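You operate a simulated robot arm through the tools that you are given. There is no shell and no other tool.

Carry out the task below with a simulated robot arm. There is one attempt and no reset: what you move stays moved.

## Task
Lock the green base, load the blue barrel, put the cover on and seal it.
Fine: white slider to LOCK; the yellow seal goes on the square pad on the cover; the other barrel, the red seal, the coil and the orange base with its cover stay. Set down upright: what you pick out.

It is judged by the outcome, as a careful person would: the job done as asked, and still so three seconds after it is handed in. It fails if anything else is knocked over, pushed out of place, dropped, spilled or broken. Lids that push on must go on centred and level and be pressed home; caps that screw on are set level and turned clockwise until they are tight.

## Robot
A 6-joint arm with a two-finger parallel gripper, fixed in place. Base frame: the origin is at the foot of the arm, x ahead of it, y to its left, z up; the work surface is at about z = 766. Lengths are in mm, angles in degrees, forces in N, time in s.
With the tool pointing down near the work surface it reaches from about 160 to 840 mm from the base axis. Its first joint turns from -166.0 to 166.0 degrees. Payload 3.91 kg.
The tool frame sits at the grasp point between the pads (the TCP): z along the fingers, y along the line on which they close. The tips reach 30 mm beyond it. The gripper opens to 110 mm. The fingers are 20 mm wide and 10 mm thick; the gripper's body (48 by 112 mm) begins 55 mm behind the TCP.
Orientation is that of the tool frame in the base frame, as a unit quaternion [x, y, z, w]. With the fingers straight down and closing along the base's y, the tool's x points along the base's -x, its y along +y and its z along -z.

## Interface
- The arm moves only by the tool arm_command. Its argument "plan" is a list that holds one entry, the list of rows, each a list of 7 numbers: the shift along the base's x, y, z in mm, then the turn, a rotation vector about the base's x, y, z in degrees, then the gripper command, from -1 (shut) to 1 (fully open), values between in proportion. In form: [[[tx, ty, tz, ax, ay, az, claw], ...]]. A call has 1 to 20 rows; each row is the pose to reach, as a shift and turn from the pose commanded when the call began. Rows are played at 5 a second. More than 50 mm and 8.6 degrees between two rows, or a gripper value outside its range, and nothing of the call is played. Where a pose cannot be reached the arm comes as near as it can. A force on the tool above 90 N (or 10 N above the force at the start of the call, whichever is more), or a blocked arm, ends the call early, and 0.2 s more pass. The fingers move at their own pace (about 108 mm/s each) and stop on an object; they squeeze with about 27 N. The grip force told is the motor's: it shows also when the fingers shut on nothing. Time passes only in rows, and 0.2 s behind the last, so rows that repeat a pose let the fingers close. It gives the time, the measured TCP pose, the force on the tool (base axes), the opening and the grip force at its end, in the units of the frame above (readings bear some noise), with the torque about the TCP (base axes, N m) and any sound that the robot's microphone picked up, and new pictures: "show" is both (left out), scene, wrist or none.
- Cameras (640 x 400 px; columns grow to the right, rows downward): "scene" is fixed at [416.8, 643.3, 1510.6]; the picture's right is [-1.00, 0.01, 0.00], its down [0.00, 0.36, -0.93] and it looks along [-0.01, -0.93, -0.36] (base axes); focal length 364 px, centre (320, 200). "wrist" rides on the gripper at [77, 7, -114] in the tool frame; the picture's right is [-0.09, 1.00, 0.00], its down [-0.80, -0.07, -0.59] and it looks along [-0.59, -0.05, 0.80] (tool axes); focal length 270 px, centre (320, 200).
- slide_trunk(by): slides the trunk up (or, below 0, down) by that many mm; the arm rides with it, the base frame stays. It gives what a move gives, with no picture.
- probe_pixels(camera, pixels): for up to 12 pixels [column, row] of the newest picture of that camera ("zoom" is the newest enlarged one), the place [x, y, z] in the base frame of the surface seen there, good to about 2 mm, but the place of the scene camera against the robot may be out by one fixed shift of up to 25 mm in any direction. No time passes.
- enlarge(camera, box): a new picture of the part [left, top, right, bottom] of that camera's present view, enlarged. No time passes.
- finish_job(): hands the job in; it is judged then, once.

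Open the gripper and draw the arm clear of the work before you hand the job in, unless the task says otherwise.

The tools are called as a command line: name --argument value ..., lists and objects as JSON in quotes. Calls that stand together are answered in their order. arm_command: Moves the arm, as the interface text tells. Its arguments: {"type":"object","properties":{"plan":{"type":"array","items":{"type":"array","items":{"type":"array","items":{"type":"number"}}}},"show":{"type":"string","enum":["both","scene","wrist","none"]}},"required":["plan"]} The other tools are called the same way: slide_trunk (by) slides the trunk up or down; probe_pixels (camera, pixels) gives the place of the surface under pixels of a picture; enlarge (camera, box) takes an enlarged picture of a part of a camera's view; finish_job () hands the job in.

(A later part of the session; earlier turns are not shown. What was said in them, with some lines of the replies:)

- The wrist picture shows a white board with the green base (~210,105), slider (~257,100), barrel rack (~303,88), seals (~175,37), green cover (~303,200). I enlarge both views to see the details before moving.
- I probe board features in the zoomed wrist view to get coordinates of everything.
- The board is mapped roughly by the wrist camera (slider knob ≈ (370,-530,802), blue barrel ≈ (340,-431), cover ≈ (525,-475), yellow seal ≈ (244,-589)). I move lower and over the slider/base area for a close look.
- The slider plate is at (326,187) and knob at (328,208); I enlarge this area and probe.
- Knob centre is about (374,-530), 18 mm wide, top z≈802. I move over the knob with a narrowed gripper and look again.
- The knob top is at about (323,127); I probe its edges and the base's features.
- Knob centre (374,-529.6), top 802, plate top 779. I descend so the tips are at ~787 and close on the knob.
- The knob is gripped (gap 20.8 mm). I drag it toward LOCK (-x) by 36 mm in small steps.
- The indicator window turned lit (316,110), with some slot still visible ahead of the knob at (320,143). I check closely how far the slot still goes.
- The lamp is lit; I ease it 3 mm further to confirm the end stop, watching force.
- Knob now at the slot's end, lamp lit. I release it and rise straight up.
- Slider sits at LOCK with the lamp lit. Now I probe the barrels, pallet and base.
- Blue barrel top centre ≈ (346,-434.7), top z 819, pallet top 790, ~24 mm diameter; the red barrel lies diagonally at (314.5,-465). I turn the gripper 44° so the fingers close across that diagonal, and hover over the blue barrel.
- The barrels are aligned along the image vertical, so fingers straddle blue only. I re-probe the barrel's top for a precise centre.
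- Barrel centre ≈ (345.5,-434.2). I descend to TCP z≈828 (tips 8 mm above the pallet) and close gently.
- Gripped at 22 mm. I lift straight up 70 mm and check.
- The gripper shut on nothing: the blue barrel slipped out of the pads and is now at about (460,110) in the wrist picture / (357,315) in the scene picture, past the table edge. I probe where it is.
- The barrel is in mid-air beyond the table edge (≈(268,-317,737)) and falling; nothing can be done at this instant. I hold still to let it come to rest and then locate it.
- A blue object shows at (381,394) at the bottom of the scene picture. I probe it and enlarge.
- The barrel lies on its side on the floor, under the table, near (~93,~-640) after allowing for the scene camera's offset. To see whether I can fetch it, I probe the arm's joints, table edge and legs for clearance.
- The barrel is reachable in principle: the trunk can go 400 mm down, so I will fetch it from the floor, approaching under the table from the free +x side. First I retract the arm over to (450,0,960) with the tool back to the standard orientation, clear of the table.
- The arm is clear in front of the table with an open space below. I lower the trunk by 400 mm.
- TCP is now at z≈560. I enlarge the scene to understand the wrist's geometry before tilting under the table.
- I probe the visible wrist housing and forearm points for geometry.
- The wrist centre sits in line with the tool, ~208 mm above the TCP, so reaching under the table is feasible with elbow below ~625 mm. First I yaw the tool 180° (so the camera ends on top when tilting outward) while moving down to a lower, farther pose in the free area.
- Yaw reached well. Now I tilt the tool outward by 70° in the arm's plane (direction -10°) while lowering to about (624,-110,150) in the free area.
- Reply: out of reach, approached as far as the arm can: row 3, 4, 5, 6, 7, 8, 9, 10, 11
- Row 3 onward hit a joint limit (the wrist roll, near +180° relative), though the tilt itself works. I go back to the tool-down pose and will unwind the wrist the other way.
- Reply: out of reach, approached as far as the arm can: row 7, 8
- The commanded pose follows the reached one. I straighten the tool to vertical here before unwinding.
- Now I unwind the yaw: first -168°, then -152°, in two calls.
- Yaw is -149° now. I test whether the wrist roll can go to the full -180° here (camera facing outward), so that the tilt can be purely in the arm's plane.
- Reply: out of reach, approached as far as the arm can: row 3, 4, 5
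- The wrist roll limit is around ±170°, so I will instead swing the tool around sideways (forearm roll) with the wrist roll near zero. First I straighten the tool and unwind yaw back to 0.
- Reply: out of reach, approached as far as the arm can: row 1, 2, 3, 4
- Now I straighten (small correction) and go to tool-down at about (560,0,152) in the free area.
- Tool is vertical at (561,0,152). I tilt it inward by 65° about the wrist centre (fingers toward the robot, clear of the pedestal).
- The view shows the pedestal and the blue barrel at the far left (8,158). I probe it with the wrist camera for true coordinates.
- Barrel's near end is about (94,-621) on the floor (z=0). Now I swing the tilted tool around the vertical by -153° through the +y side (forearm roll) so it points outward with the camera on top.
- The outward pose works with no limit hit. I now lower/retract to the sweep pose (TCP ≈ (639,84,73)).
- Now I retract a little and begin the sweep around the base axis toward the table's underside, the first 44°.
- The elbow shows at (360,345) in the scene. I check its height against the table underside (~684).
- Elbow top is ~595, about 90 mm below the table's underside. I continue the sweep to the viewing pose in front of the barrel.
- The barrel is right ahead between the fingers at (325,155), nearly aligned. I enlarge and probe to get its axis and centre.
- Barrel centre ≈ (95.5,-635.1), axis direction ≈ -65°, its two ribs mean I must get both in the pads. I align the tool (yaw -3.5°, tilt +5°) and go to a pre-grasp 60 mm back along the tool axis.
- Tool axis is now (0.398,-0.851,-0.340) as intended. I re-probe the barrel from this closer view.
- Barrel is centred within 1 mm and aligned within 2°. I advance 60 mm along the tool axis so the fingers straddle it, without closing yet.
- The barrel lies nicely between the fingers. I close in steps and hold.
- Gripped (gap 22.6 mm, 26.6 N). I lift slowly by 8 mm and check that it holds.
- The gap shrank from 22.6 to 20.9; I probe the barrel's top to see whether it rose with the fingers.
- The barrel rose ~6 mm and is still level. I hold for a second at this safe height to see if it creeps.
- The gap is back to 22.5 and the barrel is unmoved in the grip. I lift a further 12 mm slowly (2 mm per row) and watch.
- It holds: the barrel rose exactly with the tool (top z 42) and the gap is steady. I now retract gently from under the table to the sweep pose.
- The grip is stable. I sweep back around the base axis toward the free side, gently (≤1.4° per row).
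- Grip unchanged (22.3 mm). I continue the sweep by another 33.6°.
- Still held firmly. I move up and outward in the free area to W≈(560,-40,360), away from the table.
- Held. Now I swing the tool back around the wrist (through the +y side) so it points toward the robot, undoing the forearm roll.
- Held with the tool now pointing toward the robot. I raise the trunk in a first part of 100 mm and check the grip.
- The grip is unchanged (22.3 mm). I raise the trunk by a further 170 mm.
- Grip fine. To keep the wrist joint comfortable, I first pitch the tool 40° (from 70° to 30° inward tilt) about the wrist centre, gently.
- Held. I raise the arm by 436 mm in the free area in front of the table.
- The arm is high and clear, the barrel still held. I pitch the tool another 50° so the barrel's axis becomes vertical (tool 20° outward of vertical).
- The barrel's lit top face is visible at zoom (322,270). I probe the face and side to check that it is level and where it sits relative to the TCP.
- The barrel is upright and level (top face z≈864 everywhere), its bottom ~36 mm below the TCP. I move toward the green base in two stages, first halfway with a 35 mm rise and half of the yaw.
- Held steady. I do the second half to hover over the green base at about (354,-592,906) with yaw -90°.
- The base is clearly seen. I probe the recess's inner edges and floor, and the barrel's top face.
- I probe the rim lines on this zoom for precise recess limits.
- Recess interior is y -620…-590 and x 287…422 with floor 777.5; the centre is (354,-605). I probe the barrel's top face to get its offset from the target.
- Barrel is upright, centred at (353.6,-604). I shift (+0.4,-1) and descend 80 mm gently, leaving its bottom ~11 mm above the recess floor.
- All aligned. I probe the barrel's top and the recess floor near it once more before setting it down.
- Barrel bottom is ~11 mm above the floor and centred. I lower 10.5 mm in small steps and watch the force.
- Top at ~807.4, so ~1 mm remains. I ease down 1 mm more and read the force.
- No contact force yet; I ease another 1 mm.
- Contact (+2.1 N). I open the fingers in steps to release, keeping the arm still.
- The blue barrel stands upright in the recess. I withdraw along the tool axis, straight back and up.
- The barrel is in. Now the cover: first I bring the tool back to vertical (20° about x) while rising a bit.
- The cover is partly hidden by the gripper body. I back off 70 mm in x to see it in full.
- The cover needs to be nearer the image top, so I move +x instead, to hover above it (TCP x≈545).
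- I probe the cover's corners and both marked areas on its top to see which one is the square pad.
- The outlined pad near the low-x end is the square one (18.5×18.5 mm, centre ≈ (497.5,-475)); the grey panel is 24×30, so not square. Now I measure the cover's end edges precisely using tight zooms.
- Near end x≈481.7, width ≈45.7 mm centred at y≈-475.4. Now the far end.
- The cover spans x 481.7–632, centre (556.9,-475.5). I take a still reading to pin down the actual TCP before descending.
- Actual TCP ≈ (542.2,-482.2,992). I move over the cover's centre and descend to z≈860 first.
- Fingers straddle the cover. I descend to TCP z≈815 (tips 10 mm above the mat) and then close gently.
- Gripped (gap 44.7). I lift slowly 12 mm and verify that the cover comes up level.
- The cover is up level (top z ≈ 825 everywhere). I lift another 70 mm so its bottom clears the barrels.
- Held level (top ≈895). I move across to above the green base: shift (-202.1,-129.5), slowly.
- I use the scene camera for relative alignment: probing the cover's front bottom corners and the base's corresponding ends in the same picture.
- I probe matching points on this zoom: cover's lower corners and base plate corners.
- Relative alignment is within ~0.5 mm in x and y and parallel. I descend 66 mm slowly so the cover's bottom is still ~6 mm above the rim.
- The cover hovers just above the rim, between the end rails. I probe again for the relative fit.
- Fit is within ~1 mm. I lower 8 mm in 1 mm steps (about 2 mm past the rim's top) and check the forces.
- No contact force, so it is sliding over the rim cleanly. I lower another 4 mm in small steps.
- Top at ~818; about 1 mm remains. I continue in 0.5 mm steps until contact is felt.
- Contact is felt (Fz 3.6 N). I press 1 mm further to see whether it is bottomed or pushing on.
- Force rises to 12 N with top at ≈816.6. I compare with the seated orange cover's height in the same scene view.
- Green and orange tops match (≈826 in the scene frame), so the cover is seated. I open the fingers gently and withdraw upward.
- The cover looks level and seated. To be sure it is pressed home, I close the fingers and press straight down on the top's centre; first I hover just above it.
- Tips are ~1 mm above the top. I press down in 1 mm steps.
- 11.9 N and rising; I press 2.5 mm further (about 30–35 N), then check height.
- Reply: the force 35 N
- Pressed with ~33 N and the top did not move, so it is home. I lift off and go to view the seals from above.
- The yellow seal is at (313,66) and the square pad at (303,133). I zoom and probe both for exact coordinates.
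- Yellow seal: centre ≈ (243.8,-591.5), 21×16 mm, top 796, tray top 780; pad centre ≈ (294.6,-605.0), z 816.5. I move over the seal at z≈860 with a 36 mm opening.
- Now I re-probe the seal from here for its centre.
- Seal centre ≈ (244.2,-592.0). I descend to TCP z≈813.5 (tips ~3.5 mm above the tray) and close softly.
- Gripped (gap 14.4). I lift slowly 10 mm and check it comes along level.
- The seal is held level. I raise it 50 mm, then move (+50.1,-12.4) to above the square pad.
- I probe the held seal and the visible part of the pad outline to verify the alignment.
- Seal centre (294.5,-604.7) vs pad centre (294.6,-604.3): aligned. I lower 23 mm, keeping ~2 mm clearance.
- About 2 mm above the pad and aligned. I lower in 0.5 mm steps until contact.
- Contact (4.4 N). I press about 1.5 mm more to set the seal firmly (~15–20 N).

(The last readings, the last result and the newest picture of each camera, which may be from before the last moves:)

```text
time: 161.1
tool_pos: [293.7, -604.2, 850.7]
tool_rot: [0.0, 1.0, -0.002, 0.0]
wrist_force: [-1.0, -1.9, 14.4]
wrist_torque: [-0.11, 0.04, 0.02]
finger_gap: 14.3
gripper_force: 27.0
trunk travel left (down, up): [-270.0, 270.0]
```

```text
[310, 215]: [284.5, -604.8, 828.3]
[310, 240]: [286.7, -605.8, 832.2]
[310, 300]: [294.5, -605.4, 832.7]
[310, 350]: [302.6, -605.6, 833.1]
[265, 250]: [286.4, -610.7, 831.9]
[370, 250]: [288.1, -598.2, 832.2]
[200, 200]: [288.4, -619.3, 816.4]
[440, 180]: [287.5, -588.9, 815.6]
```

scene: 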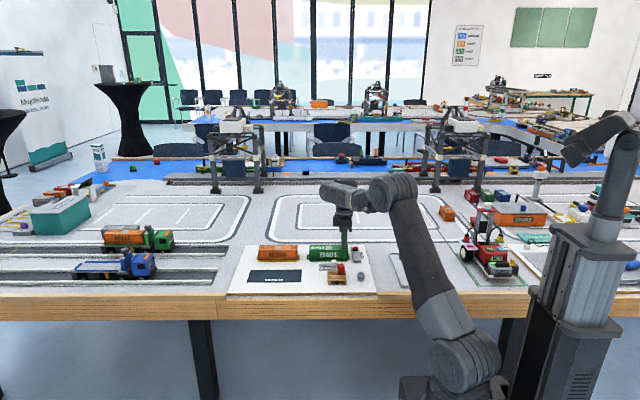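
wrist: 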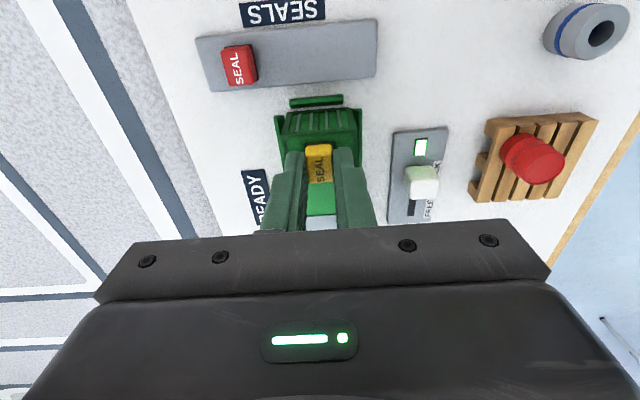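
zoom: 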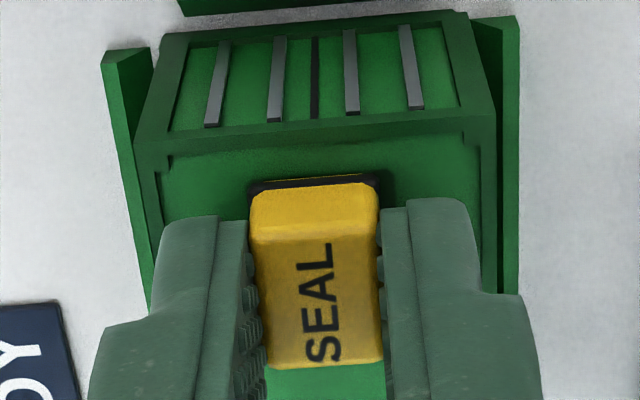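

Seal top 832.5 on the cover's 816.4 — sitting flat. I relax the press slightly, then open the fingers.

arm_command --plan '[[[0, 0, 0.5, 0, 0, 0, -1], [0, 0, 1.2, 0, 0, 0, -1], [0, 0, 1.2, 0, 0, 0, -0.72], [0, 0, 1.2, 0, 0, 0, -0.65], [0, 0, 1.2, 0, 0, 0, -0.5], [0, 0, 1.2, 0, 0, 0, -0.5]]]' --show "wrist"

enlarge --camera "wrist" --box '[280, 105, 360, 190]'

```text
time: 162.5
tool_pos: [293.6, -605.7, 851.2]
tool_rot: [0.0, 1.0, -0.001, 0.0]
wrist_force: [0.5, -0.2, 0.1]
wrist_torque: [0.0, 0.01, -0.02]
finger_gap: 27.5
gripper_force: 0.2
trunk travel left (down, up): [-270.0, 270.0]
```

wrist: 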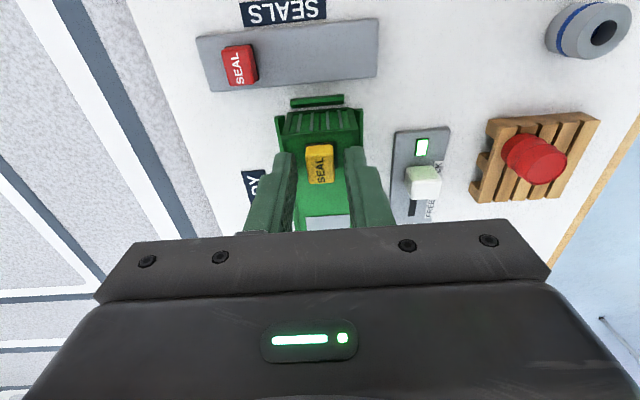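

```text
4.71 times, centred on (320, 148) of wrist
```

zoom: 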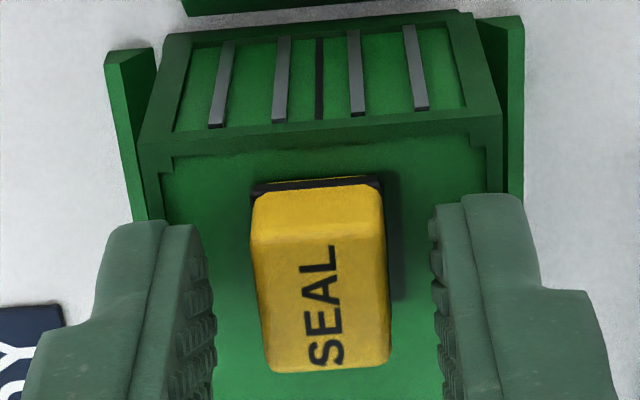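

The seal stays on the pad. I lift straight up and clear, then inspect everything.

arm_command --plan '[[[0, 0, 5, 0, 0, 0, -0.5], [0, 0, 15, 0, 0, 0, -0.5], [0, 0, 35, 0, 0, 0, -0.5], [0, 0, 65, 0, 0, 0, -0.4], [-15, 10, 95, 0, 0, 0, -0.3], [-30, 20, 120, 0, 0, 0, -0.3], [-30, 30, 130, 0, 0, 0, -0.3], [-30, 30, 130, 0, 0, 0, -0.3]]]' --show "both"

enlarge --camera "wrist" --box '[180, 0, 500, 200]'

enlarge --camera "scene" --box '[225, 225, 385, 305]'

```text
time: 164.3
tool_pos: [264.9, -575.6, 982.3]
tool_rot: [0.0, 1.0, -0.001, 0.0]
wrist_force: [-0.3, -1.1, -0.3]
wrist_torque: [0.01, 0.04, 0.0]
finger_gap: 38.6
gripper_force: 0.0
trunk travel left (down, up): [-270.0, 270.0]
```

scene: 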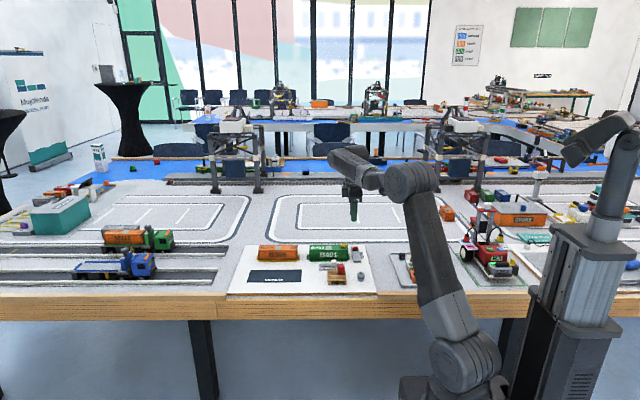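
wrist: 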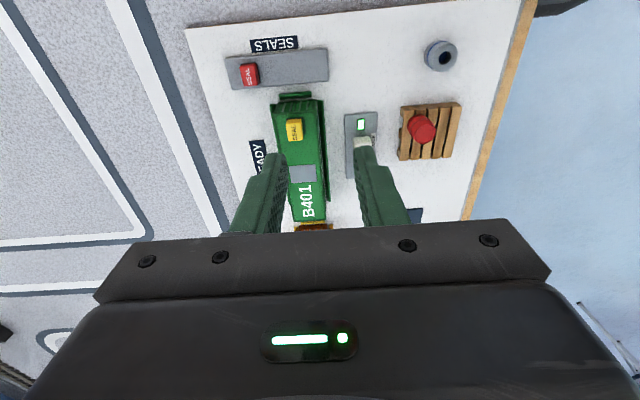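

```text
2.00 times, centred on (340, 100) of wrist
```

zoom: 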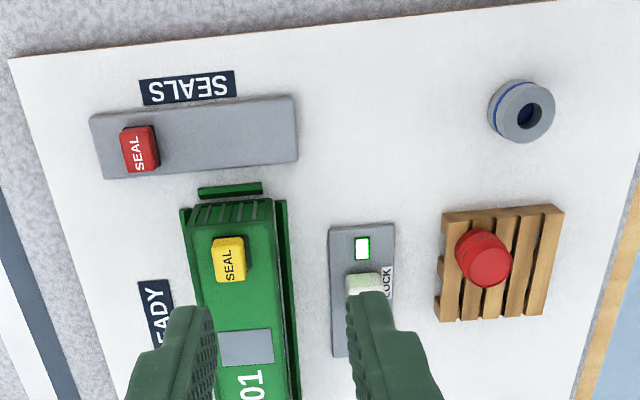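

```text
4.00 times, centred on (305, 265) of scene
```

zoom: 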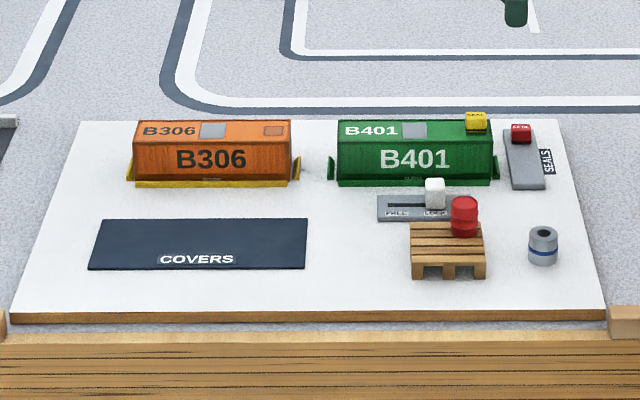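

Everything looks in place: slider at LOCK with lamp lit, cover on, yellow seal on the square pad. I probe heights and positions of the cover, seal and red barrel as a final check.

probe_pixels --camera "wrist" --pixels '[[283, 112], [315, 112], [282, 125], [318, 150], [295, 127], [290, 135], [300, 122], [305, 172], [308, 200], [421, 127], [361, 124], [441, 55]]'

enlarge --camera "wrist" --box '[260, 85, 340, 150]'

```text
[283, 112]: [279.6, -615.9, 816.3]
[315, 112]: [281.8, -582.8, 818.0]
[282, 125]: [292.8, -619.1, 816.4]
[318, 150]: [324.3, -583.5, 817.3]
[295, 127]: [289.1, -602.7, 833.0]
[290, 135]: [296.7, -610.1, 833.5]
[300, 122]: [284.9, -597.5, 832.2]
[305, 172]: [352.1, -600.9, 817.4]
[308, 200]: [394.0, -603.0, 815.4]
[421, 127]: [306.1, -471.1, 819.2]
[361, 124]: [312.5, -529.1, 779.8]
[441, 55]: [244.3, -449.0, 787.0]
```

```text
6.15 times, centred on (300, 118) of wrist
```

zoom: 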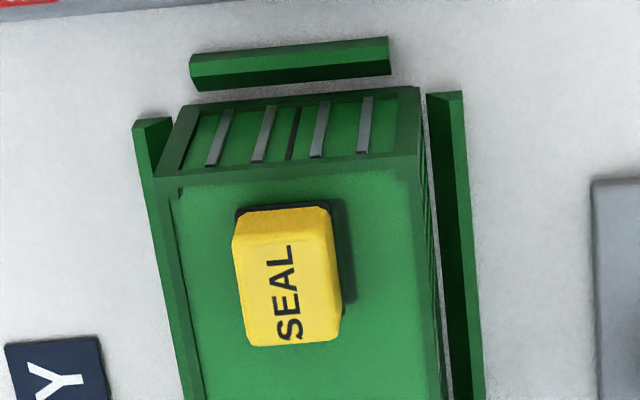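

Cover level (816–818 all over), seal flat on the pad, other items unmoved. I draw the arm up and clear with the gripper open.

arm_command --plan '[[[5, 25, 25, 0, 0, 0, 0], [10, 60, 45, 0, 0, 0, 0.5], [15, 95, 60, 0, 0, 0, 1], [20, 135, 75, 0, 0, 0, 1], [25, 175, 85, 0, 0, 0, 1], [30, 215, 90, 0, 0, 0, 1], [35, 255, 95, 0, 0, 0, 1], [35, 285, 100, 0, 0, 0, 1], [35, 285, 100, 0, 0, 0, 1]]]' --show "both"

enlarge --camera "scene" --box '[225, 225, 385, 305]'

```text
time: 166.3
tool_pos: [300.2, -288.7, 1081.7]
tool_rot: [0.0, 1.0, -0.001, 0.001]
wrist_force: [0.5, 1.0, 0.5]
wrist_torque: [-0.04, 0.0, -0.03]
finger_gap: 110.4
gripper_force: 0.0
trunk travel left (down, up): [-270.0, 270.0]
```

scene: 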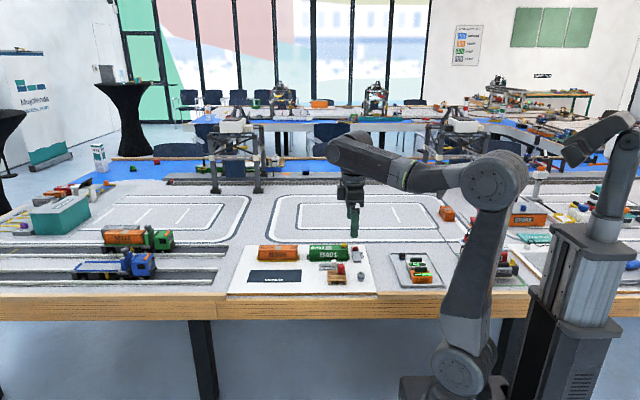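
wrist: 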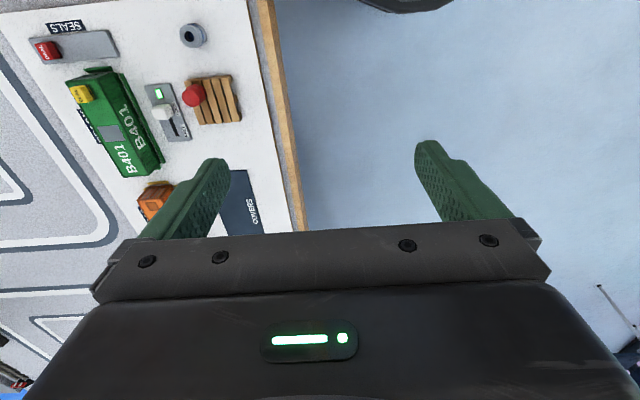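

```text
4.00 times, centred on (305, 265) of scene
```

zoom: 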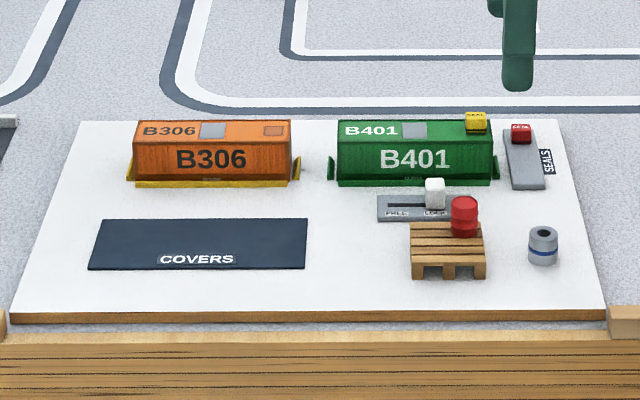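

The slider is at LOCK with its lamp lit, and the blue barrel stands upright inside the base under the level cover. The yellow seal is on the square pad, the other items are where they were, and the arm is clear with the gripper open. I hand the job in.

finish_job

```text
The job is handed in.
```

The job is finished and handed in, but I dropped the blue barrel once along the way. On my first lift it slipped out of the gripper, rolled off the table and fell to the floor. I lowered the trunk, picked it up from under the table and brought it back. The rules count a drop as a fail, so the judge may mark it down.

The state at hand-in, checked on the cameras and by probing:

- **Base:** the white slider is at LOCK and its lamp is lit.
- **Barrel:** the blue barrel was standing upright in the middle of the green base when I put the cover on. I saw no visible damage, but I did not inspect it closely for marks from the fall.
- **Cover:** the green cover is on, level and at the same height as the seated orange one. I pressed it with about 33 N and it did not move further.
- **Seal:** the yellow seal lies flat on the square pad on the cover, pressed on with about 14 N.
- **Everything else:** the red barrel, red seal, coil and orange base with its cover all look unmoved.

The arm is clear of the work with the gripper open. The trunk is 130 mm lower than where it started.
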